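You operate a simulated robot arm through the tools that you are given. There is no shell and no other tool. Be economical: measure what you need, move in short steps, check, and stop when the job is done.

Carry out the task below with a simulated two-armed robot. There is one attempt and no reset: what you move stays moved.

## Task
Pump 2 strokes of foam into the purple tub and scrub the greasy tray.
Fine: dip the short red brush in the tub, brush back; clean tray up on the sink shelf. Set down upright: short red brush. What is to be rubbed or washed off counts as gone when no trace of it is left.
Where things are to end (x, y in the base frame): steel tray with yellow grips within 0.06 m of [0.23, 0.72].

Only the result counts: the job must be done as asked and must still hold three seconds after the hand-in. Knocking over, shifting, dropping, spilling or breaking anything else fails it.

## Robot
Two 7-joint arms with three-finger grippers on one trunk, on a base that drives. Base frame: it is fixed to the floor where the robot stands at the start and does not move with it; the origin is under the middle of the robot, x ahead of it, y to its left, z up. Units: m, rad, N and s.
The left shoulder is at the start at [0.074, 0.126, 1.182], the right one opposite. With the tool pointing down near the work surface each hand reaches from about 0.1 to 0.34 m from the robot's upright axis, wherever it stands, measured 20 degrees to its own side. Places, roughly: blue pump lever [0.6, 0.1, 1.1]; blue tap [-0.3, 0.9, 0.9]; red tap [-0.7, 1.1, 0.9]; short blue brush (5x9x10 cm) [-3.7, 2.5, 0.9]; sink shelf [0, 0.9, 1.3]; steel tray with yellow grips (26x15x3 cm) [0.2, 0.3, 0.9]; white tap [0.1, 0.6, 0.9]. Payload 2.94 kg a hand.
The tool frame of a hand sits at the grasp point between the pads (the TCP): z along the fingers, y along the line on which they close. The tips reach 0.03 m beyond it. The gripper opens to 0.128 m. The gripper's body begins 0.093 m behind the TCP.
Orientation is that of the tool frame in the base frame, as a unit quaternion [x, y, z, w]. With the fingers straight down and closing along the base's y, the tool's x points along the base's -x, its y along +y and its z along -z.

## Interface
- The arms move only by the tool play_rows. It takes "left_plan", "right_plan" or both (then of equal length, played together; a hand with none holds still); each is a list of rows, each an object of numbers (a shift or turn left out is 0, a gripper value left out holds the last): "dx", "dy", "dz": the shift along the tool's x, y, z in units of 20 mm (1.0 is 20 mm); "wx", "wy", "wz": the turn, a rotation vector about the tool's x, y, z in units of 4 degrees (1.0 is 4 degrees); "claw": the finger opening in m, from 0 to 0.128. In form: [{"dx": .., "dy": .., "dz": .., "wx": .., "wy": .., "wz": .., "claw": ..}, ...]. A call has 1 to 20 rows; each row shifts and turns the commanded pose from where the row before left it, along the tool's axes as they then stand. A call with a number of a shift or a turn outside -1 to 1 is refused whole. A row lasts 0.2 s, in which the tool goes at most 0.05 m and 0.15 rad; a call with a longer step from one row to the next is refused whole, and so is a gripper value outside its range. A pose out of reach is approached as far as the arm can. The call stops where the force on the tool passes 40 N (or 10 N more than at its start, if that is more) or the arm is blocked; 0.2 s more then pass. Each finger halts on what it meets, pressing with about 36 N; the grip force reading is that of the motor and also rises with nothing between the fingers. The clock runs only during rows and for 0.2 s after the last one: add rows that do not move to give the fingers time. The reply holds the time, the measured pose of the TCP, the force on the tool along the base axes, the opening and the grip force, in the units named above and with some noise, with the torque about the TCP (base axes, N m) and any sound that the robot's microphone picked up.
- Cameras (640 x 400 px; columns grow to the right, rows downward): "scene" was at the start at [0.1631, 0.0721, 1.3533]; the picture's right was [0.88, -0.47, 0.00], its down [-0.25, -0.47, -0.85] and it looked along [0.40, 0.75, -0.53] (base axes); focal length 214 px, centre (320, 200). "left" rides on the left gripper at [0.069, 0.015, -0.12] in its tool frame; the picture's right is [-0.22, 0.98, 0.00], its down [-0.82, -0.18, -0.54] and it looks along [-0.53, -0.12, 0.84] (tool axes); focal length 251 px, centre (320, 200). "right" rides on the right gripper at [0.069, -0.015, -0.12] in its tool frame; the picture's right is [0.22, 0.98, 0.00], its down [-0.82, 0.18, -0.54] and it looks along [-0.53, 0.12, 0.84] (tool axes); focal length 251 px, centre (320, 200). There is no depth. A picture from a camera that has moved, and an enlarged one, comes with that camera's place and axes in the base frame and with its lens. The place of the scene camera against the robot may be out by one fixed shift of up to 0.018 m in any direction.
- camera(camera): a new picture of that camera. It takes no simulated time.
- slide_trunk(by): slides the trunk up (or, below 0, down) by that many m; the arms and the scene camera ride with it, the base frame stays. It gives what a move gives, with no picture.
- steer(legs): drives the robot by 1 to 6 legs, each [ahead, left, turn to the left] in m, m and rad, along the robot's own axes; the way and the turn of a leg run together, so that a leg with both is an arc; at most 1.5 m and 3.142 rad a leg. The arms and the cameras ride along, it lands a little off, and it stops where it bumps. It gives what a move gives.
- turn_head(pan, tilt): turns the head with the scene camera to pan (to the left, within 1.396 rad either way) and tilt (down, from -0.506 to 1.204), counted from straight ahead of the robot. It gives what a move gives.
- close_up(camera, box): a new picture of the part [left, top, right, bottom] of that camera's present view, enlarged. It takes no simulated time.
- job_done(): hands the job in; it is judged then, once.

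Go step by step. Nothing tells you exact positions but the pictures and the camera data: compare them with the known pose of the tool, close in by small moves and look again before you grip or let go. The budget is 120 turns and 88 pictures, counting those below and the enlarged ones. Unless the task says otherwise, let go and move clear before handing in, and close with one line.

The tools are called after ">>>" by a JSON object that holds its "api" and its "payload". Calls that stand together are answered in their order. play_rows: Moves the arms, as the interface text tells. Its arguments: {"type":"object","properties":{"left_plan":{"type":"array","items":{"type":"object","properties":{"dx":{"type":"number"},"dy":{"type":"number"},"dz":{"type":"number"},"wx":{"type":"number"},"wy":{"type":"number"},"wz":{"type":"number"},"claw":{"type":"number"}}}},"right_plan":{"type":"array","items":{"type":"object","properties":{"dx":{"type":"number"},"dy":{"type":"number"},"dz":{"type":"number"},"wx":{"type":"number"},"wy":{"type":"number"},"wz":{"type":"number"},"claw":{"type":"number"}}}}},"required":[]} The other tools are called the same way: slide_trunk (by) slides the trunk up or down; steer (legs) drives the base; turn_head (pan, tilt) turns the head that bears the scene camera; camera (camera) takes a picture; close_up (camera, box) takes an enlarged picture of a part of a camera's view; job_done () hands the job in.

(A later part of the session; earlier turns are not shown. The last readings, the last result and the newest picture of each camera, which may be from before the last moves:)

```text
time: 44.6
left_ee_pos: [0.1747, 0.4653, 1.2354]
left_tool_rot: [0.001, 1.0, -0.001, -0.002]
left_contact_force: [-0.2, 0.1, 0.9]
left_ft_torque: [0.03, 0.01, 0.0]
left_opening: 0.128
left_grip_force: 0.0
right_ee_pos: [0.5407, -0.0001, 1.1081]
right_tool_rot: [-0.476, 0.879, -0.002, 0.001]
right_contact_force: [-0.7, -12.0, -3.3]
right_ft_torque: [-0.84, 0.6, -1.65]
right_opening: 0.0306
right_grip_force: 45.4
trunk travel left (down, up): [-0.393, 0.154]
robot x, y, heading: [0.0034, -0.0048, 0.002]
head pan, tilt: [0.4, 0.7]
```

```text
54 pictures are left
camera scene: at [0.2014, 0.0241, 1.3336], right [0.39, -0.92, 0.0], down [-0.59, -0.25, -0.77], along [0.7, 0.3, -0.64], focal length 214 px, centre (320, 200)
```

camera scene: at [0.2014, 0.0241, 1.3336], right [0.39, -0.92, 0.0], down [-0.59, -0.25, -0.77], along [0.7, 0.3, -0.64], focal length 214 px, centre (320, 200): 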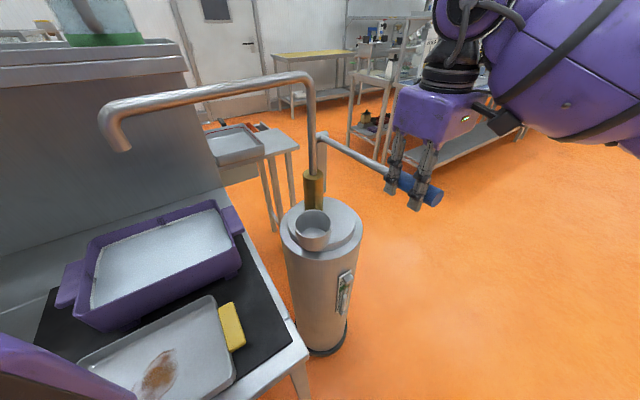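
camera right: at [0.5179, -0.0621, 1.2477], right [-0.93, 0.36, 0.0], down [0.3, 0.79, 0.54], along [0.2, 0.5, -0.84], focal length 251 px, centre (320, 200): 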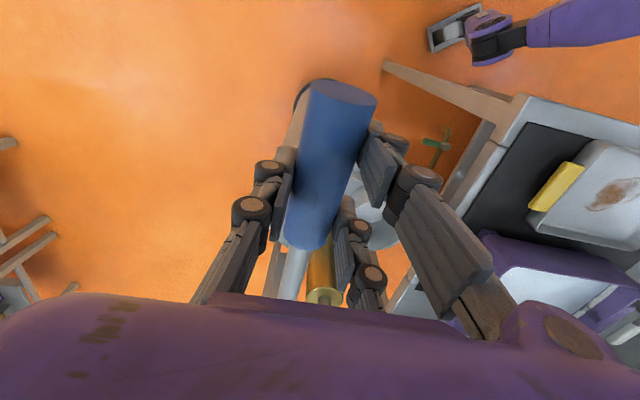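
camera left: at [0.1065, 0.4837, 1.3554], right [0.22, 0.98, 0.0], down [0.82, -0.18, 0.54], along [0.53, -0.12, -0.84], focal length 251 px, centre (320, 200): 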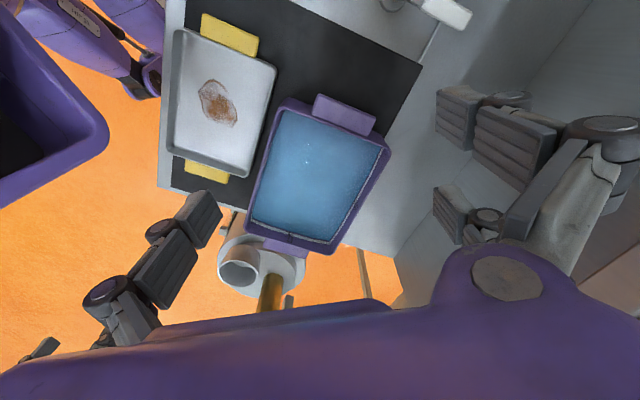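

Nearly at the top; I finish the last bit, open and lift clear.

>>> {"api": "play_rows", "payload": {"right_plan": [{"dz": -0.4}, {"dz": -0.4}, {"claw": 0.1}, {"claw": 0.1}, {"claw": 0.128}, {"dz": -1}, {"dz": -1}, {"dz": -1}, {"dz": -1}, {"dz": -1}, {"dx": 1}, {"dx": 1}, {"dx": 1}, {"dx": 1}, {"dx": 1}, {"dx": 1}, {"dx": 1}]}}

>>> {"api": "camera", "payload": {"camera": "scene"}}

```text
time: 48.2
left_ee_pos: [0.1747, 0.4665, 1.2342]
left_tool_rot: [0.001, 1.0, -0.001, -0.001]
left_contact_force: [-0.3, -0.2, 0.9]
left_ft_torque: [0.04, -0.02, 0.0]
left_opening: 0.128
left_grip_force: 0.1
right_ee_pos: [0.4651, -0.1143, 1.2246]
right_tool_rot: [-0.476, 0.879, -0.002, 0.001]
right_contact_force: [-0.7, 0.2, 0.1]
right_ft_torque: [0.03, -0.06, -0.01]
right_opening: 0.128
right_grip_force: 0.0
trunk travel left (down, up): [-0.393, 0.154]
robot x, y, heading: [0.0007, -0.0015, 0.004]
head pan, tilt: [0.4, 0.7]
```

```text
53 pictures are left
camera scene: at [0.2008, 0.0251, 1.3336], right [0.39, -0.92, 0.0], down [-0.59, -0.25, -0.77], along [0.7, 0.3, -0.64], focal length 214 px, centre (320, 200)
```

scene: 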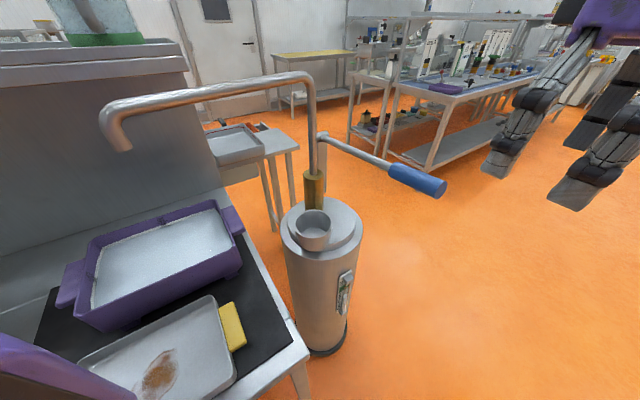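

Two strokes done and the lever is up. Next: retract the right hand, raise the trunk, and look at the shelf from above.

>>> {"api": "play_rows", "payload": {"right_plan": [{"dx": 1, "dy": 0.3}, {"dx": 1, "dy": 0.3}, {"dx": 1, "dy": 0.3}, {"dx": 1, "dy": 0.3}, {"dx": 1, "dy": 0.3}, {"dx": 1, "dy": 0.3}, {"dx": 1, "dy": 0.3}]}}

>>> {"api": "slide_trunk", "payload": {"by": 0.15}}

>>> {"api": "turn_head", "payload": {"pan": 1.3, "tilt": 0.6}}

>>> {"api": "camera", "payload": {"camera": "scene"}}

>>> {"api": "camera", "payload": {"camera": "left"}}

```text
time: 49.8
left_ee_pos: [0.174, 0.4664, 1.2351]
left_tool_rot: [-0.001, 1.0, -0.002, -0.001]
left_contact_force: [-1.1, -0.1, 0.6]
left_ft_torque: [0.0, -0.02, 0.01]
left_opening: 0.1279
left_grip_force: 0.1
right_ee_pos: [0.3516, -0.2099, 1.2232]
right_tool_rot: [-0.477, 0.879, -0.002, 0.0]
right_contact_force: [0.2, -0.4, 0.0]
right_ft_torque: [0.02, -0.01, 0.03]
right_opening: 0.1282
right_grip_force: 0.0
trunk travel left (down, up): [-0.393, 0.154]
robot x, y, heading: [-0.0001, -0.0001, 0.002]
head pan, tilt: [0.4, 0.7]
```

```text
time: 51.6
left_ee_pos: [0.0832, 0.4667, 1.4263]
left_tool_rot: [0.0, 0.984, -0.002, 0.178]
left_contact_force: [0.4, 0.6, -0.7]
left_ft_torque: [0.03, 0.02, 0.0]
left_opening: 0.1276
left_grip_force: 0.0
right_ee_pos: [0.3532, -0.2079, 1.3732]
right_tool_rot: [-0.477, 0.879, -0.001, -0.001]
right_contact_force: [0.6, 0.1, -0.6]
right_ft_torque: [0.02, 0.03, -0.02]
right_opening: 0.1277
right_grip_force: 0.0
trunk travel left (down, up): [-0.543, 0.004]
robot x, y, heading: [-0.0, -0.003, 0.0]
head pan, tilt: [0.4, 0.7]
```

```text
time: 52.8
left_ee_pos: [0.0825, 0.4682, 1.4264]
left_tool_rot: [0.001, 0.984, -0.002, 0.18]
left_contact_force: [-0.1, 0.0, -0.1]
left_ft_torque: [0.02, -0.05, -0.03]
left_opening: 0.128
left_grip_force: 0.0
right_ee_pos: [0.3545, -0.2093, 1.3746]
right_tool_rot: [-0.477, 0.879, -0.002, 0.0]
right_contact_force: [0.0, -0.5, -0.2]
right_ft_torque: [-0.01, 0.01, 0.0]
right_opening: 0.1281
right_grip_force: 0.0
trunk travel left (down, up): [-0.543, 0.004]
robot x, y, heading: [0.0001, -0.0035, 0.002]
head pan, tilt: [1.3, 0.6]
```

```text
52 pictures are left
camera scene: at [0.0405, 0.0779, 1.5104], right [0.96, -0.27, 0.0], down [-0.15, -0.54, -0.83], along [0.22, 0.8, -0.56], focal length 214 px, centre (320, 200)
```

scene: 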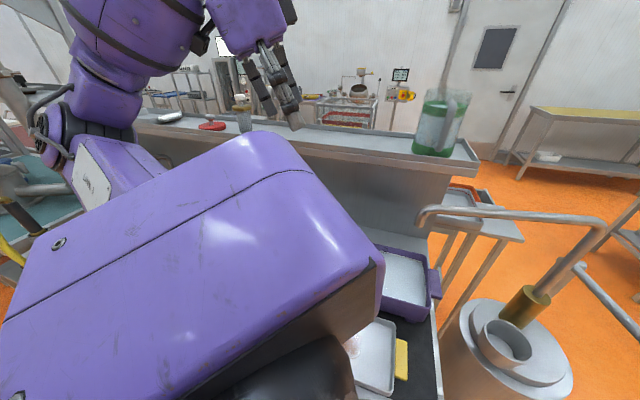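

```text
51 pictures are left
camera left: at [-0.024, 0.4836, 1.515], right [0.2, 0.98, 0.07], down [0.58, -0.18, 0.8], along [0.79, -0.12, -0.6], focal length 251 px, centre (320, 200)
```

left: 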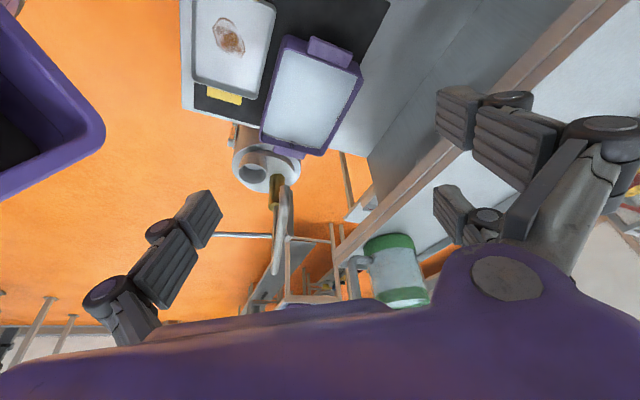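

The red brush is at about (−0.12,0.93) on the shelf (z≈1.3), next to a mesh column. I turn the robot to face the shelf squarely (+57°) and look again.

>>> {"api": "steer", "payload": {"legs": [[0, 0, 0.98]]}}

>>> {"api": "turn_head", "payload": {"pan": 0.5, "tilt": 0.75}}

>>> {"api": "camera", "payload": {"camera": "scene"}}

```text
time: 55.7
left_ee_pos: [-0.3384, 0.3315, 1.4257]
left_tool_rot: [-0.456, 0.871, 0.082, 0.161]
left_contact_force: [0.5, -0.3, 0.1]
left_ft_torque: [-0.01, 0.02, 0.06]
left_opening: 0.128
left_grip_force: 0.2
right_ee_pos: [0.3723, 0.1729, 1.3725]
right_tool_rot: [0.831, -0.556, 0.002, -0.002]
right_contact_force: [-0.1, -0.5, -0.5]
right_ft_torque: [0.01, -0.03, 0.0]
right_opening: 0.1279
right_grip_force: 0.1
trunk travel left (down, up): [-0.543, 0.004]
robot x, y, heading: [-0.0002, -0.0026, 0.975]
head pan, tilt: [1.3, 0.6]
```

```text
time: 56.8
left_ee_pos: [-0.3386, 0.3333, 1.4265]
left_tool_rot: [-0.457, 0.871, 0.082, 0.16]
left_contact_force: [-0.7, -0.2, -0.3]
left_ft_torque: [-0.01, 0.0, 0.0]
left_opening: 0.1281
left_grip_force: 0.0
right_ee_pos: [0.3729, 0.1722, 1.3747]
right_tool_rot: [0.832, -0.555, 0.002, -0.002]
right_contact_force: [-0.6, -0.4, -0.4]
right_ft_torque: [0.02, -0.05, -0.01]
right_opening: 0.1277
right_grip_force: 0.1
trunk travel left (down, up): [-0.543, 0.004]
robot x, y, heading: [-0.0015, -0.0006, 0.967]
head pan, tilt: [0.499, 0.75]
```

```text
50 pictures are left
camera scene: at [0.0224, 0.0805, 1.4975], right [0.99, -0.1, 0.0], down [-0.07, -0.68, -0.73], along [0.07, 0.73, -0.68], focal length 214 px, centre (320, 200)
```

scene: 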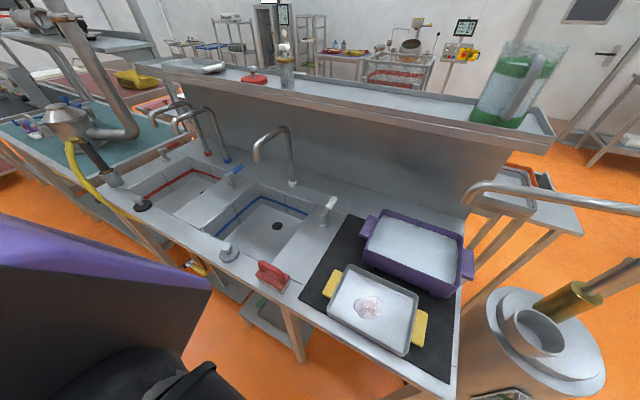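

The red brush is actually on the counter just left of the tray. Zooming in.

>>> {"api": "close_up", "payload": {"camera": "scene", "box": [230, 240, 326, 300]}}

>>> {"api": "close_up", "payload": {"camera": "scene", "box": [300, 200, 492, 320]}}

```text
6.67 times, centred on (278, 270) of scene
camera zoom: at [0.0224, 0.0805, 1.4975], right [0.99, -0.1, 0.0], down [-0.07, -0.68, -0.73], along [0.07, 0.73, -0.68], focal length 1430 px, centre (600, -267)
```

zoom: 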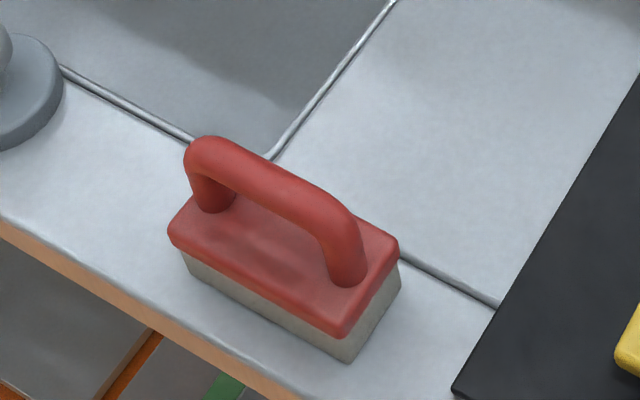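

```text
3.33 times, centred on (396, 260) of scene
camera zoom: at [0.0224, 0.0805, 1.4975], right [0.99, -0.1, 0.0], down [-0.07, -0.68, -0.73], along [0.07, 0.73, -0.68], focal length 715 px, centre (67, 0)
```

zoom: 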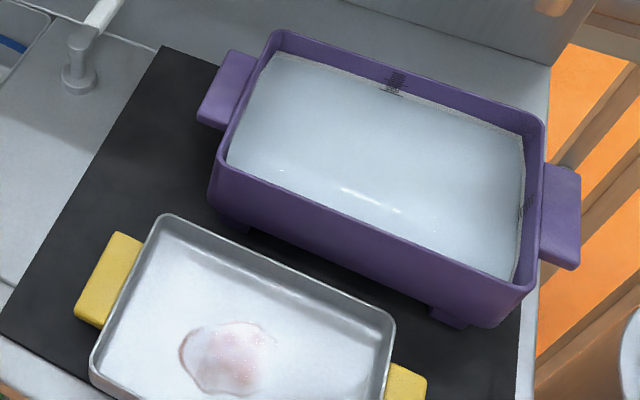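

The brush (arched handle, bristles down) stands at about (−0.08,0.37), n≈0.27 from me. I retract the right hand, lower the trunk a bit, and shift left so it's in front of the left hand.

>>> {"api": "play_rows", "payload": {"right_plan": [{"dx": 0.55, "dy": 0.83}, {"dx": 0.55, "dy": 0.83}, {"dx": 0.55, "dy": 0.83}, {"dx": 0.55, "dy": 0.83}]}}

>>> {"api": "steer", "payload": {"legs": [[0, 0.17, 0.01]]}}

>>> {"api": "slide_trunk", "payload": {"by": -0.15}}

>>> {"api": "camera", "payload": {"camera": "scene"}}

```text
time: 57.8
left_ee_pos: [-0.3398, 0.3309, 1.4269]
left_tool_rot: [-0.458, 0.871, 0.082, 0.16]
left_contact_force: [0.0, 0.1, 0.5]
left_ft_torque: [0.03, 0.01, 0.02]
left_opening: 0.1281
left_grip_force: 0.1
right_ee_pos: [0.3269, 0.1072, 1.3741]
right_tool_rot: [0.832, -0.555, 0.002, -0.002]
right_contact_force: [0.5, 0.0, -0.4]
right_ft_torque: [0.01, -0.05, 0.0]
right_opening: 0.1279
right_grip_force: 0.1
trunk travel left (down, up): [-0.543, 0.004]
robot x, y, heading: [0.0001, -0.0032, 0.972]
head pan, tilt: [0.499, 0.75]
```

```text
time: 60.0
left_ee_pos: [-0.4646, 0.4086, 1.4252]
left_tool_rot: [-0.46, 0.87, 0.083, 0.16]
left_contact_force: [0.0, 0.2, 0.3]
left_ft_torque: [0.02, 0.0, 0.0]
left_opening: 0.1281
left_grip_force: 0.1
right_ee_pos: [0.2029, 0.1869, 1.3744]
right_tool_rot: [0.832, -0.554, 0.002, -0.002]
right_contact_force: [0.0, -0.4, -0.6]
right_ft_torque: [0.0, -0.03, -0.02]
right_opening: 0.1281
right_grip_force: 0.1
trunk travel left (down, up): [-0.543, 0.004]
robot x, y, heading: [-0.128, 0.0792, 0.974]
head pan, tilt: [0.499, 0.75]
stopped in leg 1: the robot was blocked; the commanded pose is now the measured one
```

```text
time: 61.8
left_ee_pos: [-0.4647, 0.4099, 1.2763]
left_tool_rot: [-0.461, 0.869, 0.083, 0.159]
left_contact_force: [-0.7, 0.5, 0.7]
left_ft_torque: [0.01, 0.0, 0.0]
left_opening: 0.1279
left_grip_force: 0.1
right_ee_pos: [0.2035, 0.1882, 1.2229]
right_tool_rot: [0.833, -0.553, 0.001, -0.002]
right_contact_force: [-0.8, 0.1, 0.5]
right_ft_torque: [0.0, 0.04, -0.01]
right_opening: 0.1278
right_grip_force: 0.0
trunk travel left (down, up): [-0.393, 0.154]
robot x, y, heading: [-0.1228, 0.0816, 0.974]
head pan, tilt: [0.499, 0.75]
```

```text
47 pictures are left
camera scene: at [-0.042, 0.2472, 1.3293], right [1.0, -0.1, 0.0], down [-0.07, -0.68, -0.73], along [0.07, 0.73, -0.68], focal length 214 px, centre (320, 200)
```

scene: 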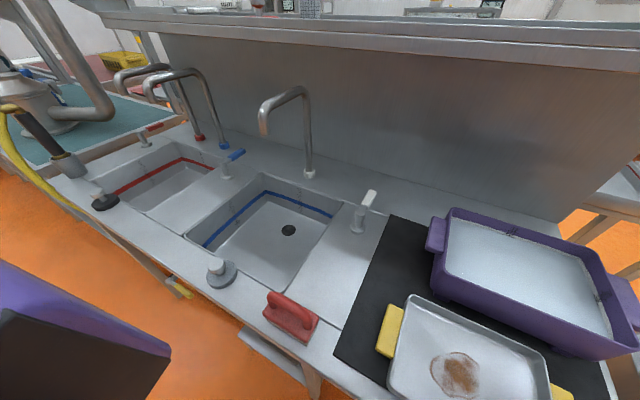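

The left-drive stopped early, blocked, but nothing appears disturbed. The brush is at (−0.08,0.375). I now rotate the left hand to point down with its fingers closing across the brush handle.

>>> {"api": "play_rows", "payload": {"left_plan": [{"wx": 0.175, "wy": 0.1775, "wz": 0.968}, {"wx": 0.175, "wy": 0.1775, "wz": 0.968}, {"wx": 0.175, "wy": 0.1775, "wz": 0.968}, {"wx": 0.175, "wy": 0.1775, "wz": 0.968}, {"wx": 0.175, "wy": 0.1775, "wz": 0.968}, {"wx": 0.175, "wy": 0.1775, "wz": 0.968}, {"wx": 0.175, "wy": 0.1775, "wz": 0.968}, {"wx": 0.175, "wy": 0.1775, "wz": 0.968}, {"wx": 0.175, "wy": 0.1775, "wz": 0.968}, {"wx": 0.175, "wy": 0.1775, "wz": 0.968}, {"wx": 0.175, "wy": 0.1775, "wz": 0.968}, {"wx": 0.175, "wy": 0.1775, "wz": 0.968}, {"wx": 0.175, "wy": 0.1775, "wz": 0.968}, {"wx": 0.175, "wy": 0.1775, "wz": 0.968}, {"wx": 0.175, "wy": 0.1775, "wz": 0.968}, {"wx": 0.175, "wy": 0.1775, "wz": 0.968}, {"wx": 0.175, "wy": 0.1775, "wz": 0.968}, {"wx": 0.175, "wy": 0.1775, "wz": 0.968}, {"wx": 0.175, "wy": 0.1775, "wz": 0.968}, {"wx": 0.175, "wy": 0.1775, "wz": 0.968}]}}

```text
time: 66.0
left_ee_pos: [-0.4542, 0.4166, 1.2367]
left_tool_rot: [0.197, 0.98, 0.014, 0.024]
left_contact_force: [-0.3, -0.2, -0.3]
left_ft_torque: [0.0, 0.02, 0.0]
left_opening: 0.128
left_grip_force: 0.1
left hand out of reach, approached as far as the arm can: row 12, 13, 14, 15, 16, 17, 18, 19, 20
right_ee_pos: [0.2047, 0.188, 1.2244]
right_tool_rot: [0.833, -0.553, 0.003, -0.001]
right_contact_force: [-0.3, 0.8, 0.6]
right_ft_torque: [-0.03, -0.02, 0.01]
right_opening: 0.128
right_grip_force: 0.0
trunk travel left (down, up): [-0.393, 0.154]
robot x, y, heading: [-0.1215, 0.0786, 0.974]
head pan, tilt: [0.499, 0.75]
```

>>> {"api": "play_rows", "payload": {"left_plan": [{"wx": 0.175, "wy": 0.1775, "wz": 0.968}, {"wx": 0.175, "wy": 0.1775, "wz": 0.968}, {"wx": 0.175, "wy": 0.1775, "wz": 0.968}, {"dx": -0.994, "dy": 0.55, "dz": 0.5}, {"dx": -0.994, "dy": 0.55, "dz": 0.5}, {"dx": -0.994, "dy": 0.55, "dz": 0.5}, {"dx": -0.994, "dy": 0.55, "dz": 0.5}, {"dx": -0.994, "dy": 0.55, "dz": 0.5}, {"dx": -0.994, "dy": 0.55, "dz": 0.5}, {"dx": -0.994, "dy": 0.55, "dz": 0.5}, {"dx": -0.994, "dy": 0.55, "dz": 0.5}, {"dx": -0.994, "dy": 0.55, "dz": 0.5}, {"dx": -0.994, "dy": 0.55, "dz": 0.5}, {"dx": -0.994, "dy": 0.55, "dz": 0.5}, {"dx": -0.994, "dy": 0.55, "dz": 0.5}, {"dx": -0.994, "dy": 0.55, "dz": 0.5}, {"dx": -0.994, "dy": 0.55, "dz": 0.5}, {"dx": -0.994, "dy": 0.55, "dz": 0.5}, {"dx": -0.994, "dy": 0.55, "dz": 0.5}, {"dx": -0.994, "dy": 0.55, "dz": 0.5}]}}

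>>> {"api": "camera", "payload": {"camera": "left"}}

```text
time: 69.6
left_ee_pos: [-0.2102, 0.4068, 1.1669]
left_tool_rot: [0.301, 0.953, -0.003, -0.011]
left_contact_force: [-1.2, -1.0, 0.0]
left_ft_torque: [0.01, -0.03, 0.02]
left_opening: 0.1284
left_grip_force: 0.0
left hand out of reach, approached as far as the arm can: row 1, 2, 3, 10, 11, 12, 13, 14, 15, 16, 17, 18
right_ee_pos: [0.2024, 0.188, 1.225]
right_tool_rot: [0.833, -0.553, 0.002, -0.003]
right_contact_force: [-0.5, -0.4, -0.5]
right_ft_torque: [-0.02, 0.02, 0.0]
right_opening: 0.128
right_grip_force: 0.0
trunk travel left (down, up): [-0.393, 0.154]
robot x, y, heading: [-0.1242, 0.0789, 0.974]
head pan, tilt: [0.499, 0.75]
stopped in row 18 (left hand): the force on the tool passed its limit at 102 N (the readings are from after the stop); the commanded pose is now the measured one
```

```text
46 pictures are left
camera left: at [-0.2548, 0.4586, 1.2883], right [0.74, 0.68, -0.01], down [0.58, -0.62, 0.53], along [0.35, -0.4, -0.85], focal length 251 px, centre (320, 200)
```

left: 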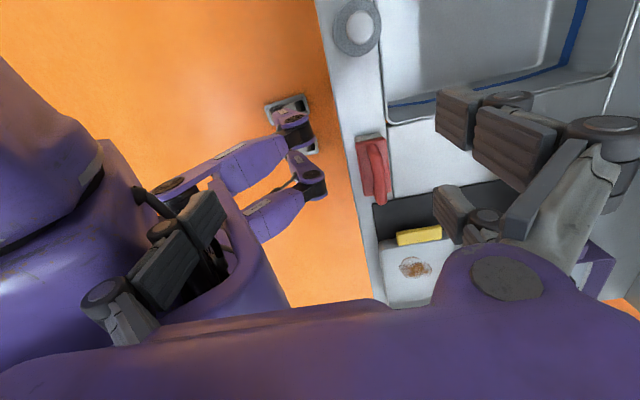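

The rear finger bumped against the robot's own chest. I move the hand forward, then back the base off 10 cm for room.

>>> {"api": "play_rows", "payload": {"left_plan": [{"dy": 1}, {"dy": 1}, {"dx": 0}]}}

>>> {"api": "steer", "payload": {"legs": [[-0.1, 0, 0]]}}

```text
time: 70.4
left_ee_pos: [-0.1875, 0.439, 1.166]
left_tool_rot: [0.302, 0.953, -0.002, -0.009]
left_contact_force: [0.0, 0.3, -0.7]
left_ft_torque: [0.03, -0.01, -0.01]
left_opening: 0.128
left_grip_force: 0.0
right_ee_pos: [0.2029, 0.1888, 1.2242]
right_tool_rot: [0.833, -0.553, 0.002, -0.002]
right_contact_force: [-0.7, -0.4, 0.3]
right_ft_torque: [0.06, 0.0, 0.01]
right_opening: 0.128
right_grip_force: 0.0
trunk travel left (down, up): [-0.393, 0.154]
robot x, y, heading: [-0.1245, 0.0803, 0.973]
head pan, tilt: [0.499, 0.75]
```

```text
time: 71.6
left_ee_pos: [-0.2428, 0.3572, 1.1661]
left_tool_rot: [0.301, 0.953, -0.003, -0.01]
left_contact_force: [-0.6, -0.4, 0.2]
left_ft_torque: [0.03, 0.0, -0.03]
left_opening: 0.128
left_grip_force: 0.1
right_ee_pos: [0.147, 0.1072, 1.2255]
right_tool_rot: [0.833, -0.553, 0.002, -0.001]
right_contact_force: [0.3, -0.5, -0.4]
right_ft_torque: [0.01, -0.03, 0.01]
right_opening: 0.1279
right_grip_force: 0.1
trunk travel left (down, up): [-0.393, 0.154]
robot x, y, heading: [-0.1799, -0.0031, 0.977]
head pan, tilt: [0.499, 0.75]
```

>>> {"api": "play_rows", "payload": {"left_plan": [{"dy": 1}, {"dy": 1}, {"dy": 1}, {"dy": 1, "dx": -0.2}, {"dy": 1, "dx": -1}, {"dy": 0.4, "dx": -1}, {"dx": -1}, {"dx": -1, "dz": 0.3}, {"dx": -1, "dz": 1}, {"dx": -1, "dz": 1}, {"dz": 0}]}}

>>> {"api": "camera", "payload": {"camera": "left"}}

```text
time: 74.0
left_ee_pos: [-0.0823, 0.374, 1.1152]
left_tool_rot: [0.302, 0.953, -0.003, -0.01]
left_contact_force: [-0.7, 0.3, 0.4]
left_ft_torque: [-0.01, 0.01, 0.02]
left_opening: 0.1284
left_grip_force: 0.1
right_ee_pos: [0.1472, 0.1063, 1.2255]
right_tool_rot: [0.833, -0.553, 0.003, -0.002]
right_contact_force: [-0.4, 0.5, -0.2]
right_ft_torque: [-0.01, -0.01, 0.02]
right_opening: 0.1279
right_grip_force: 0.1
trunk travel left (down, up): [-0.393, 0.154]
robot x, y, heading: [-0.1821, -0.0039, 0.973]
head pan, tilt: [0.499, 0.75]
```

```text
45 pictures are left
camera left: at [-0.1272, 0.427, 1.2385], right [0.74, 0.68, -0.01], down [0.58, -0.62, 0.53], along [0.35, -0.4, -0.85], focal length 251 px, centre (320, 200)
```

left: 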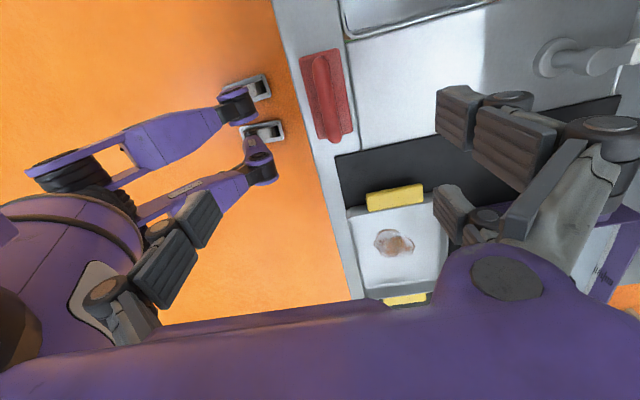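

Brush handle centre is (−0.092,0.394). I fine-shift and descend partway, then check.

>>> {"api": "play_rows", "payload": {"left_plan": [{"dx": 0.97, "dy": 0.54}, {"dz": 1}, {"dz": 1}, {"dz": 1}, {"dz": 0.7}, {"dz": 0}]}}

>>> {"api": "camera", "payload": {"camera": "left"}}

>>> {"api": "camera", "payload": {"camera": "scene"}}

```text
time: 75.4
left_ee_pos: [-0.0907, 0.3965, 1.0428]
left_tool_rot: [0.301, 0.953, -0.002, -0.01]
left_contact_force: [-1.4, -0.4, 0.2]
left_ft_torque: [0.02, 0.0, 0.02]
left_opening: 0.128
left_grip_force: 0.0
right_ee_pos: [0.1479, 0.1054, 1.2241]
right_tool_rot: [0.833, -0.553, 0.002, -0.001]
right_contact_force: [-0.2, -0.1, 0.0]
right_ft_torque: [0.02, -0.01, -0.03]
right_opening: 0.1277
right_grip_force: 0.1
trunk travel left (down, up): [-0.393, 0.154]
robot x, y, heading: [-0.178, -0.0029, 0.979]
head pan, tilt: [0.499, 0.75]
```

```text
44 pictures are left
camera left: at [-0.1355, 0.4485, 1.165], right [0.74, 0.68, -0.01], down [0.58, -0.62, 0.53], along [0.35, -0.4, -0.85], focal length 251 px, centre (320, 200)
```

left: 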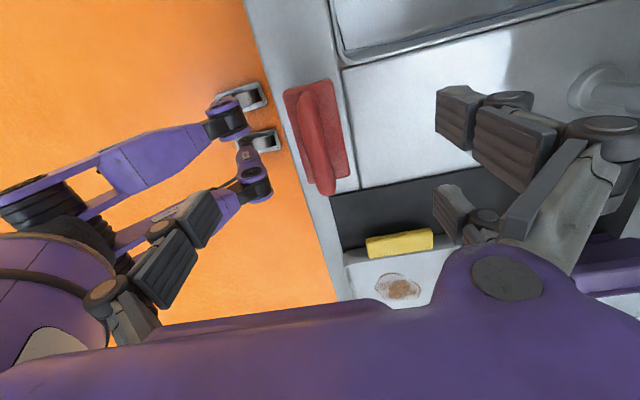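

```text
43 pictures are left
camera scene: at [-0.0975, 0.1661, 1.3293], right [1.0, -0.1, 0.0], down [-0.07, -0.68, -0.73], along [0.07, 0.73, -0.68], focal length 214 px, centre (320, 200)
```

scene: 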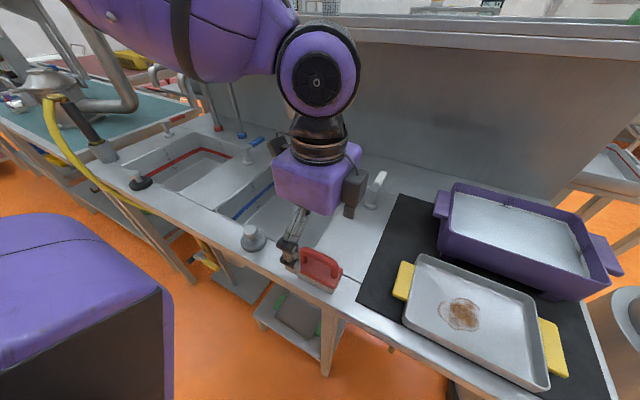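

The handle is centred between the fingers. I descend to the handle bar and close gently.

>>> {"api": "play_rows", "payload": {"left_plan": [{"dx": 0.3}, {"dz": 1}, {"dz": 0.6}, {"dz": 0.5}, {"dz": 0.4}, {"dz": 0}]}}

>>> {"api": "camera", "payload": {"camera": "left"}}

>>> {"api": "close_up", "payload": {"camera": "scene", "box": [220, 190, 380, 310]}}

```text
time: 76.8
left_ee_pos: [-0.0974, 0.3984, 0.992]
left_tool_rot: [0.301, 0.953, -0.003, -0.01]
left_contact_force: [-0.5, -0.3, -0.1]
left_ft_torque: [0.0, 0.01, -0.01]
left_opening: 0.1281
left_grip_force: 0.1
right_ee_pos: [0.147, 0.1072, 1.2243]
right_tool_rot: [0.833, -0.553, 0.002, -0.002]
right_contact_force: [0.2, 0.2, 0.0]
right_ft_torque: [-0.02, 0.02, 0.01]
right_opening: 0.128
right_grip_force: 0.0
trunk travel left (down, up): [-0.393, 0.154]
robot x, y, heading: [-0.1771, -0.0048, 0.979]
head pan, tilt: [0.499, 0.75]
```

```text
42 pictures are left
camera left: at [-0.1414, 0.4505, 1.1142], right [0.74, 0.68, -0.01], down [0.58, -0.62, 0.53], along [0.35, -0.4, -0.85], focal length 251 px, centre (320, 200)
```

left: 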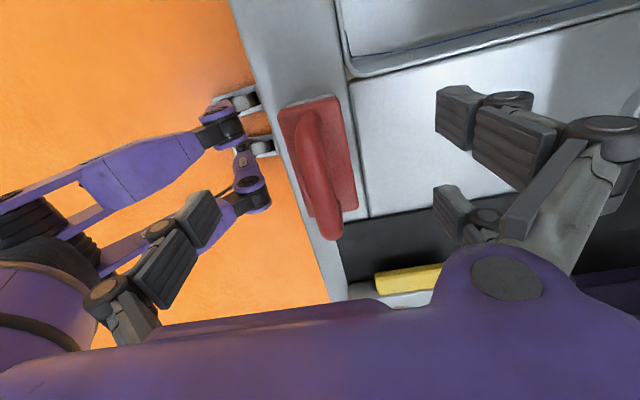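

```text
3.33 times, centred on (300, 250) of scene
camera zoom: at [-0.0975, 0.1661, 1.3293], right [1.0, -0.1, 0.0], down [-0.07, -0.68, -0.73], along [0.07, 0.73, -0.68], focal length 715 px, centre (387, 33)
```

zoom: 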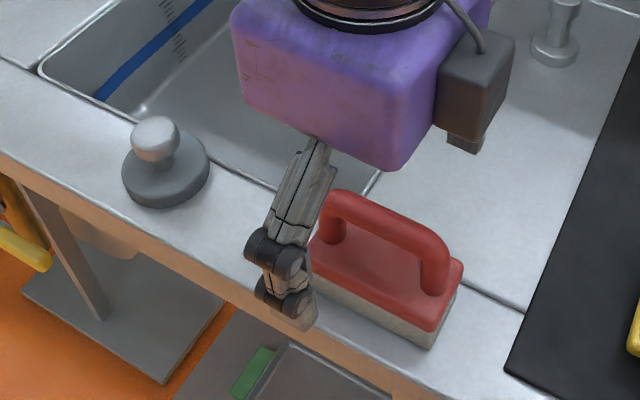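

>>> {"api": "play_rows", "payload": {"left_plan": [{"dz": 0.6, "dx": 0.2}, {"dz": 0}, {"claw": 0.06}, {"claw": 0.06}, {"claw": 0.04}, {"claw": 0.0}, {"claw": 0.0}, {"claw": 0.0}]}}

>>> {"api": "camera", "payload": {"camera": "left"}}

>>> {"api": "close_up", "payload": {"camera": "scene", "box": [220, 190, 380, 310]}}

```text
time: 78.6
left_ee_pos: [-0.1007, 0.4006, 0.9798]
left_tool_rot: [0.302, 0.953, -0.002, -0.01]
left_contact_force: [0.6, 1.2, 2.1]
left_ft_torque: [0.23, -0.04, -0.03]
left_opening: 0.0141
left_grip_force: 35.4
right_ee_pos: [0.1475, 0.1076, 1.2241]
right_tool_rot: [0.833, -0.554, 0.001, -0.001]
right_contact_force: [0.3, 0.6, 0.7]
right_ft_torque: [0.02, 0.02, 0.03]
right_opening: 0.1277
right_grip_force: 0.1
trunk travel left (down, up): [-0.393, 0.154]
robot x, y, heading: [-0.1806, -0.0062, 0.972]
head pan, tilt: [0.499, 0.75]
```

```text
40 pictures are left
camera left: at [-0.1451, 0.4529, 1.102], right [0.74, 0.68, -0.01], down [0.58, -0.62, 0.53], along [0.35, -0.4, -0.85], focal length 251 px, centre (320, 200)
```

left: 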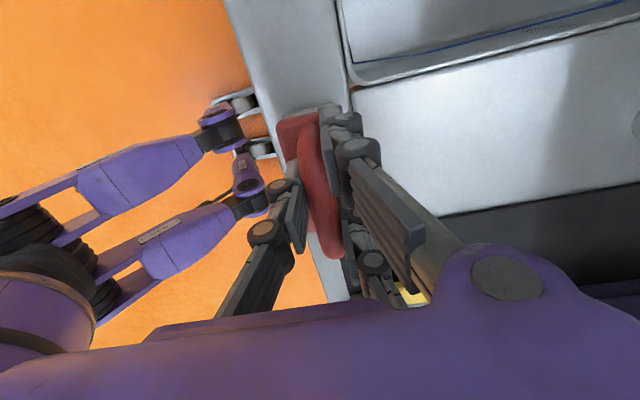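

```text
3.33 times, centred on (300, 250) of scene
camera zoom: at [-0.0973, 0.1662, 1.3293], right [1.0, -0.1, 0.0], down [-0.07, -0.68, -0.73], along [0.07, 0.73, -0.68], focal length 715 px, centre (387, 33)
```

zoom: 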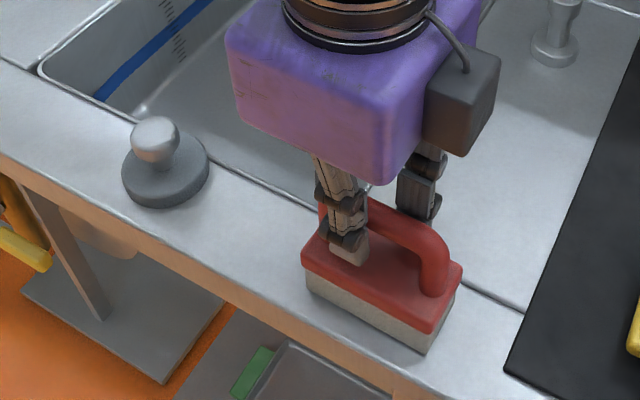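

Gripped, but off-centre toward the handle's left end; I regrip about 1.5 cm to the right.

>>> {"api": "play_rows", "payload": {"left_plan": [{"claw": 0.06}, {"claw": 0.06}, {"dx": -0.75}, {"dx": 0}, {"claw": 0.0}, {"claw": 0.0}, {"claw": 0.0}]}}

>>> {"api": "close_up", "payload": {"camera": "scene", "box": [220, 190, 380, 310]}}

```text
time: 80.2
left_ee_pos: [-0.0875, 0.3914, 0.9791]
left_tool_rot: [0.301, 0.953, -0.001, -0.01]
left_contact_force: [0.6, 1.2, 0.2]
left_ft_torque: [0.09, 0.02, -0.03]
left_opening: 0.0143
left_grip_force: 36.0
right_ee_pos: [0.1478, 0.1076, 1.2246]
right_tool_rot: [0.833, -0.554, 0.002, -0.001]
right_contact_force: [0.0, 0.3, 0.5]
right_ft_torque: [-0.02, 0.01, -0.01]
right_opening: 0.1283
right_grip_force: 0.0
trunk travel left (down, up): [-0.393, 0.154]
robot x, y, heading: [-0.1798, -0.0017, 0.975]
head pan, tilt: [0.499, 0.75]
```

```text
3.33 times, centred on (300, 250) of scene
camera zoom: at [-0.0974, 0.1662, 1.3293], right [1.0, -0.1, 0.0], down [-0.07, -0.68, -0.73], along [0.07, 0.73, -0.68], focal length 715 px, centre (387, 33)
```

zoom: 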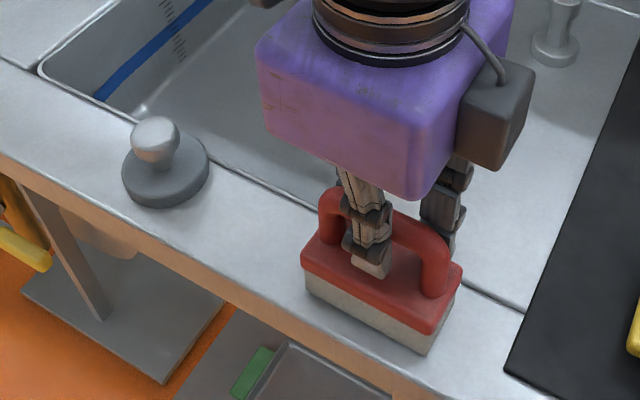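

Centred grip. I record home TCP (−0.0875,0.391,0.979). Now lift the brush, then drive right and forward toward the tub, keeping the hand left of the spout.

>>> {"api": "play_rows", "payload": {"left_plan": [{"dz": -0.5}, {"dz": -0.5}, {"dz": -1}, {"dz": -1}, {"dz": -1}, {"dz": -1}, {"dz": -1}, {"dz": -1}, {"dz": -1}, {"dz": -1}, {"dz": -1}, {"dz": 0}]}}

>>> {"api": "steer", "payload": {"legs": [[0, -0.18, 0.01], [0.11, 0, 0]]}}

>>> {"api": "camera", "payload": {"camera": "scene"}}

>>> {"api": "camera", "payload": {"camera": "left"}}

```text
time: 82.8
left_ee_pos: [-0.084, 0.3927, 1.1801]
left_tool_rot: [0.302, 0.953, -0.002, -0.01]
left_contact_force: [0.1, -0.1, -1.2]
left_ft_torque: [-0.02, 0.04, 0.0]
left_opening: 0.0152
left_grip_force: 36.0
right_ee_pos: [0.1485, 0.1076, 1.2249]
right_tool_rot: [0.832, -0.554, 0.002, -0.001]
right_contact_force: [-0.1, 0.8, 0.1]
right_ft_torque: [-0.01, 0.0, -0.04]
right_opening: 0.128
right_grip_force: 0.0
trunk travel left (down, up): [-0.393, 0.154]
robot x, y, heading: [-0.178, -0.001, 0.977]
head pan, tilt: [0.499, 0.75]
```

```text
time: 85.9
left_ee_pos: [0.116, 0.3911, 1.1794]
left_tool_rot: [0.296, 0.955, -0.003, -0.01]
left_contact_force: [0.1, 0.0, -1.4]
left_ft_torque: [-0.03, -0.01, -0.04]
left_opening: 0.0153
left_grip_force: 35.7
right_ee_pos: [0.3512, 0.1087, 1.2242]
right_tool_rot: [0.836, -0.549, 0.002, -0.001]
right_contact_force: [0.0, -0.3, 0.7]
right_ft_torque: [-0.04, -0.02, -0.01]
right_opening: 0.1279
right_grip_force: 0.0
trunk travel left (down, up): [-0.393, 0.154]
robot x, y, heading: [0.0234, -0.0051, 0.993]
head pan, tilt: [0.499, 0.75]
stopped in leg 2: the robot was blocked; the commanded pose is now the measured one
```

```text
37 pictures are left
camera scene: at [0.105, 0.1645, 1.3291], right [1.0, -0.08, 0.0], down [-0.06, -0.68, -0.73], along [0.06, 0.73, -0.68], focal length 214 px, centre (320, 200)
```

scene: 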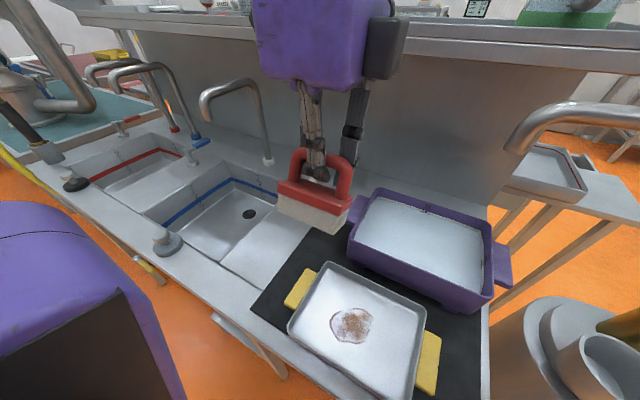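

```text
36 pictures are left
camera left: at [0.0705, 0.4429, 1.3018], right [0.73, 0.68, -0.02], down [0.59, -0.61, 0.53], along [0.35, -0.39, -0.85], focal length 251 px, centre (320, 200)
```

left: 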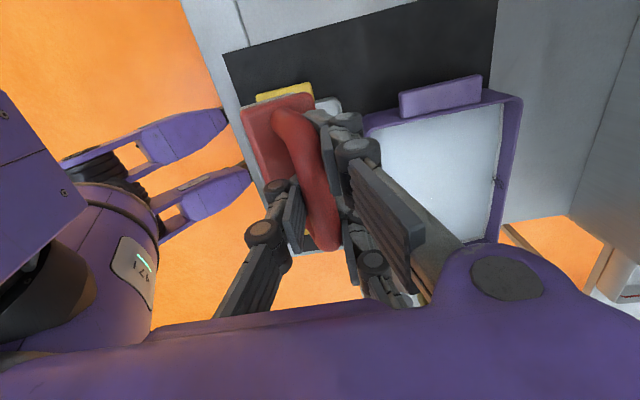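

Positions look good: hand at (0.116,0.391), tub beyond to the right, spout further right. I move over the tub's left part at this height.

>>> {"api": "play_rows", "payload": {"left_plan": [{"dy": 1, "dx": -0.9}, {"dy": 1, "dx": -0.9}, {"dy": 1, "dx": -0.9}, {"dy": 1, "dx": -0.9}, {"dy": 1, "dx": -0.9}, {"dy": 1, "dx": -0.9}, {"dx": 0}]}}

>>> {"api": "camera", "payload": {"camera": "scene"}}

```text
time: 87.5
left_ee_pos: [0.2036, 0.4098, 1.1809]
left_tool_rot: [0.296, 0.955, -0.002, -0.01]
left_contact_force: [-0.3, 0.0, -0.6]
left_ft_torque: [0.05, -0.04, 0.01]
left_opening: 0.0134
left_grip_force: 33.3
left hand out of reach, approached as far as the arm can: row 4, 5, 6
right_ee_pos: [0.3498, 0.1066, 1.2244]
right_tool_rot: [0.836, -0.549, 0.002, -0.002]
right_contact_force: [-0.1, 0.1, 0.1]
right_ft_torque: [-0.01, 0.01, 0.0]
right_opening: 0.128
right_grip_force: 0.1
trunk travel left (down, up): [-0.393, 0.154]
robot x, y, heading: [0.0257, -0.0075, 0.984]
head pan, tilt: [0.499, 0.75]
```

```text
35 pictures are left
camera scene: at [0.1078, 0.1635, 1.3313], right [0.99, -0.12, 0.0], down [-0.08, -0.66, -0.75], along [0.09, 0.74, -0.66], focal length 214 px, centre (320, 200)
```

scene: 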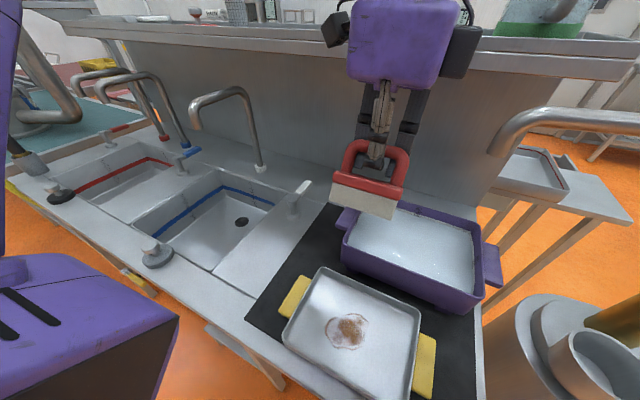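

Reach is limited here; shifting the base 7 cm right will help. First pull the hand back left so that it stays clear of the spout, then drive.

>>> {"api": "play_rows", "payload": {"left_plan": [{"dy": -1, "dx": 1}, {"dy": -1, "dx": 1}, {"dy": -1, "dx": 1}, {"dx": 1}, {"dx": 0.5}]}}

>>> {"api": "steer", "payload": {"legs": [[-0.01, 0, 0], [0, -0.075, 0]]}}

```text
time: 88.7
left_ee_pos: [0.0941, 0.4108, 1.1798]
left_tool_rot: [0.296, 0.955, -0.003, -0.01]
left_contact_force: [0.1, -0.5, -0.6]
left_ft_torque: [0.03, -0.02, 0.01]
left_opening: 0.0136
left_grip_force: 33.8
right_ee_pos: [0.3509, 0.1086, 1.2238]
right_tool_rot: [0.837, -0.548, 0.002, -0.001]
right_contact_force: [0.9, 0.4, 0.4]
right_ft_torque: [0.03, -0.01, -0.01]
right_opening: 0.1279
right_grip_force: 0.0
trunk travel left (down, up): [-0.393, 0.154]
robot x, y, heading: [0.0269, -0.0037, 0.988]
head pan, tilt: [0.499, 0.75]
```

```text
time: 90.4
left_ee_pos: [0.1147, 0.379, 1.1808]
left_tool_rot: [0.293, 0.956, -0.003, -0.01]
left_contact_force: [-0.1, 0.8, -1.0]
left_ft_torque: [0.02, -0.01, 0.01]
left_opening: 0.0135
left_grip_force: 33.0
right_ee_pos: [0.3729, 0.0753, 1.2248]
right_tool_rot: [0.838, -0.545, 0.002, -0.001]
right_contact_force: [0.1, 0.3, -0.5]
right_ft_torque: [-0.04, 0.01, 0.01]
right_opening: 0.1281
right_grip_force: 0.0
trunk travel left (down, up): [-0.393, 0.154]
robot x, y, heading: [0.0464, -0.0395, 0.991]
head pan, tilt: [0.499, 0.75]
stopped in leg 2: the robot was blocked; the commanded pose is now the measured one
```

Blocked by the table legs; this stance (4 cm further right) will do. Move over the tub's front edge region, then lower the trunk to gain reach.

>>> {"api": "play_rows", "payload": {"left_plan": [{"dy": 0.6, "dx": -1}, {"dy": 0.6, "dx": -1}, {"dy": 0.6, "dx": -1}, {"dy": 0.6, "dx": -1}, {"dy": 0.6, "dx": -1}, {"dx": 0}]}}

>>> {"api": "slide_trunk", "payload": {"by": -0.06}}

>>> {"api": "camera", "payload": {"camera": "scene"}}

```text
time: 91.8
left_ee_pos: [0.2255, 0.3752, 1.1826]
left_tool_rot: [0.295, 0.956, -0.001, -0.011]
left_contact_force: [-0.1, -0.8, -1.6]
left_ft_torque: [0.06, -0.02, 0.01]
left_opening: 0.0135
left_grip_force: 34.0
left hand out of reach, approached as far as the arm can: row 5
right_ee_pos: [0.3727, 0.0751, 1.2247]
right_tool_rot: [0.838, -0.546, 0.001, -0.002]
right_contact_force: [0.1, -0.5, -0.2]
right_ft_torque: [0.05, 0.01, -0.01]
right_opening: 0.128
right_grip_force: 0.1
trunk travel left (down, up): [-0.393, 0.154]
robot x, y, heading: [0.0448, -0.0416, 0.996]
head pan, tilt: [0.499, 0.75]
```

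```text
time: 92.8
left_ee_pos: [0.2265, 0.3779, 1.121]
left_tool_rot: [0.295, 0.956, -0.001, -0.01]
left_contact_force: [0.0, -0.3, 0.0]
left_ft_torque: [0.09, -0.03, -0.03]
left_opening: 0.0137
left_grip_force: 33.2
right_ee_pos: [0.3712, 0.0755, 1.1643]
right_tool_rot: [0.838, -0.546, 0.002, -0.002]
right_contact_force: [4.9, 6.8, 4.5]
right_ft_torque: [-0.57, 0.45, -0.13]
right_opening: 0.126
right_grip_force: 0.1
trunk travel left (down, up): [-0.333, 0.214]
robot x, y, heading: [0.0486, -0.042, 0.993]
head pan, tilt: [0.499, 0.75]
```

```text
34 pictures are left
camera scene: at [0.1339, 0.1427, 1.2693], right [1.0, -0.08, 0.0], down [-0.05, -0.68, -0.73], along [0.06, 0.73, -0.68], focal length 214 px, centre (320, 200)
```

scene: 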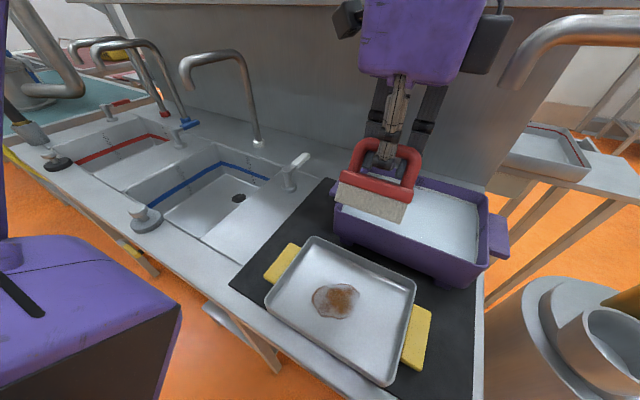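

The right hand is lightly touching the chest, so I nudge it forward, while the left goes further over the foam.

>>> {"api": "play_rows", "payload": {"left_plan": [{"dy": 0.7, "dx": -0.3}, {"dy": 0.7, "dx": -0.3}, {"dy": 0.7, "dx": -0.3}, {"dy": 0.4}, {"dx": 0}], "right_plan": [{"dx": -0.5, "dy": -0.8}, {"dx": -0.5, "dy": -0.8}, {"dx": 0}, {"dx": 0}, {"dx": 0}]}}

>>> {"api": "camera", "payload": {"camera": "left"}}

```text
time: 94.0
left_ee_pos: [0.2363, 0.402, 1.1228]
left_tool_rot: [0.294, 0.956, -0.002, -0.009]
left_contact_force: [0.4, -0.1, -1.0]
left_ft_torque: [0.01, -0.03, 0.01]
left_opening: 0.0138
left_grip_force: 33.3
left hand out of reach, approached as far as the arm can: row 1, 2, 3, 4
right_ee_pos: [0.3923, 0.1075, 1.1636]
right_tool_rot: [0.838, -0.546, 0.002, -0.002]
right_contact_force: [0.1, -0.4, 0.0]
right_ft_torque: [0.04, 0.01, -0.02]
right_opening: 0.1285
right_grip_force: 0.2
trunk travel left (down, up): [-0.333, 0.214]
robot x, y, heading: [0.0459, -0.039, 0.994]
head pan, tilt: [0.499, 0.75]
```

```text
33 pictures are left
camera left: at [0.1903, 0.4539, 1.2454], right [0.73, 0.69, -0.01], down [0.59, -0.61, 0.53], along [0.36, -0.39, -0.85], focal length 251 px, centre (320, 200)
```

left: 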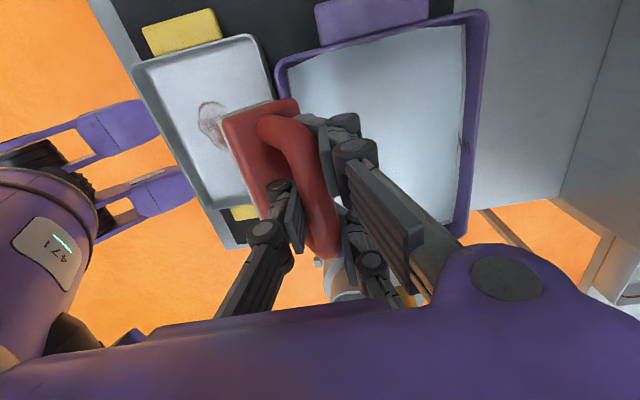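

I need slightly more reach: raising the trunk while lowering the hand relative to it puts the wrist at shoulder height. Doing that now.

>>> {"api": "slide_trunk", "payload": {"by": 0.13}}

>>> {"api": "play_rows", "payload": {"left_plan": [{"dz": 1}, {"dz": 1}, {"dz": 1}, {"dz": 1}, {"dz": 1}, {"dz": 1}, {"dz": 0}]}}

>>> {"api": "camera", "payload": {"camera": "left"}}

>>> {"api": "camera", "payload": {"camera": "scene"}}

```text
time: 95.6
left_ee_pos: [0.2189, 0.3774, 1.3175]
left_tool_rot: [0.292, 0.954, 0.075, 0.012]
left_contact_force: [-0.8, -0.1, -1.1]
left_ft_torque: [0.01, -0.05, -0.04]
left_opening: 0.0134
left_grip_force: 33.1
right_ee_pos: [0.3941, 0.1076, 1.294]
right_tool_rot: [0.838, -0.546, 0.002, -0.001]
right_contact_force: [0.2, -1.4, 0.1]
right_ft_torque: [-0.04, -0.01, -0.02]
right_opening: 0.1281
right_grip_force: 0.0
trunk travel left (down, up): [-0.463, 0.084]
robot x, y, heading: [0.0492, -0.0438, 0.996]
head pan, tilt: [0.499, 0.75]
```

```text
time: 97.2
left_ee_pos: [0.2283, 0.3919, 1.2013]
left_tool_rot: [0.291, 0.954, 0.075, 0.014]
left_contact_force: [0.3, -0.6, -0.6]
left_ft_torque: [0.0, -0.04, -0.02]
left_opening: 0.0133
left_grip_force: 33.2
right_ee_pos: [0.3939, 0.1075, 1.2937]
right_tool_rot: [0.838, -0.546, 0.002, -0.001]
right_contact_force: [-0.9, 0.3, 0.1]
right_ft_torque: [0.02, -0.02, -0.01]
right_opening: 0.1282
right_grip_force: 0.2
trunk travel left (down, up): [-0.463, 0.084]
robot x, y, heading: [0.0514, -0.0399, 0.992]
head pan, tilt: [0.499, 0.75]
```

```text
32 pictures are left
camera left: at [0.1715, 0.4268, 1.3241], right [0.72, 0.68, 0.14], down [0.54, -0.68, 0.49], along [0.43, -0.28, -0.86], focal length 251 px, centre (320, 200)
```

left: 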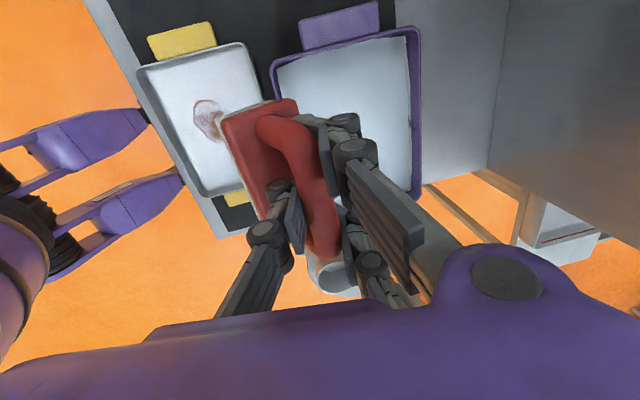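

```text
31 pictures are left
camera scene: at [0.1182, 0.1062, 1.4114], right [0.98, -0.18, 0.0], down [-0.11, -0.64, -0.76], along [0.13, 0.75, -0.65], focal length 214 px, centre (320, 200)
```

scene: 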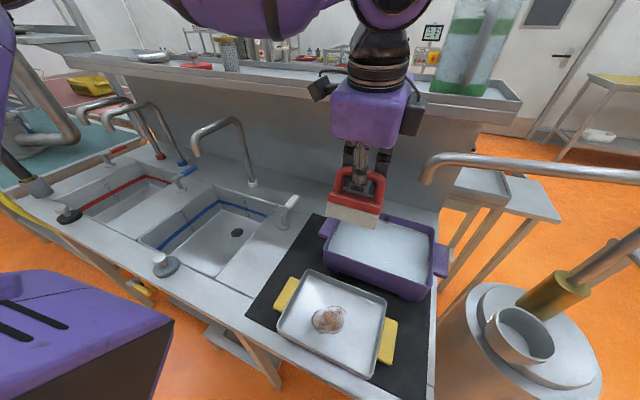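

Now there's room. I continue forward and down over the foam.

>>> {"api": "play_rows", "payload": {"left_plan": [{"dy": 0.6, "dx": -0.3, "dz": 0.5}, {"dy": 0.6, "dx": -0.3, "dz": 0.7}, {"dy": 0.6, "dx": -0.3, "dz": 0.7}, {"dy": 0.4, "dz": 0.7}, {"dz": 0.7}, {"dz": 0.5}, {"dx": 0}]}}

>>> {"api": "camera", "payload": {"camera": "scene"}}

```text
time: 98.8
left_ee_pos: [0.2381, 0.4284, 1.1621]
left_tool_rot: [0.291, 0.954, 0.075, 0.013]
left_contact_force: [-0.2, 0.9, -0.7]
left_ft_torque: [0.02, 0.0, -0.01]
left_opening: 0.0134
left_grip_force: 33.0
left hand out of reach, approached as far as the arm can: row 1, 2, 3, 4, 6
right_ee_pos: [0.3932, 0.1065, 1.2948]
right_tool_rot: [0.838, -0.546, 0.001, -0.001]
right_contact_force: [1.2, 0.0, 0.0]
right_ft_torque: [0.0, 0.0, -0.02]
right_opening: 0.1283
right_grip_force: 0.1
trunk travel left (down, up): [-0.463, 0.084]
robot x, y, heading: [0.0454, -0.0391, 0.993]
head pan, tilt: [0.499, 0.75]
```

```text
30 pictures are left
camera scene: at [0.1097, 0.1057, 1.4078], right [1.0, -0.08, 0.0], down [-0.05, -0.68, -0.73], along [0.06, 0.73, -0.68], focal length 214 px, centre (320, 200)
```

scene: 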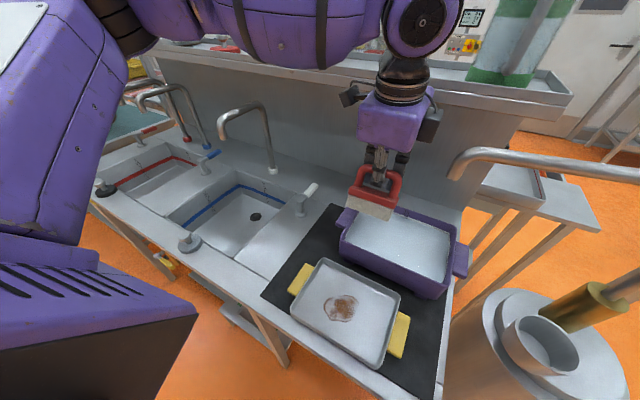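

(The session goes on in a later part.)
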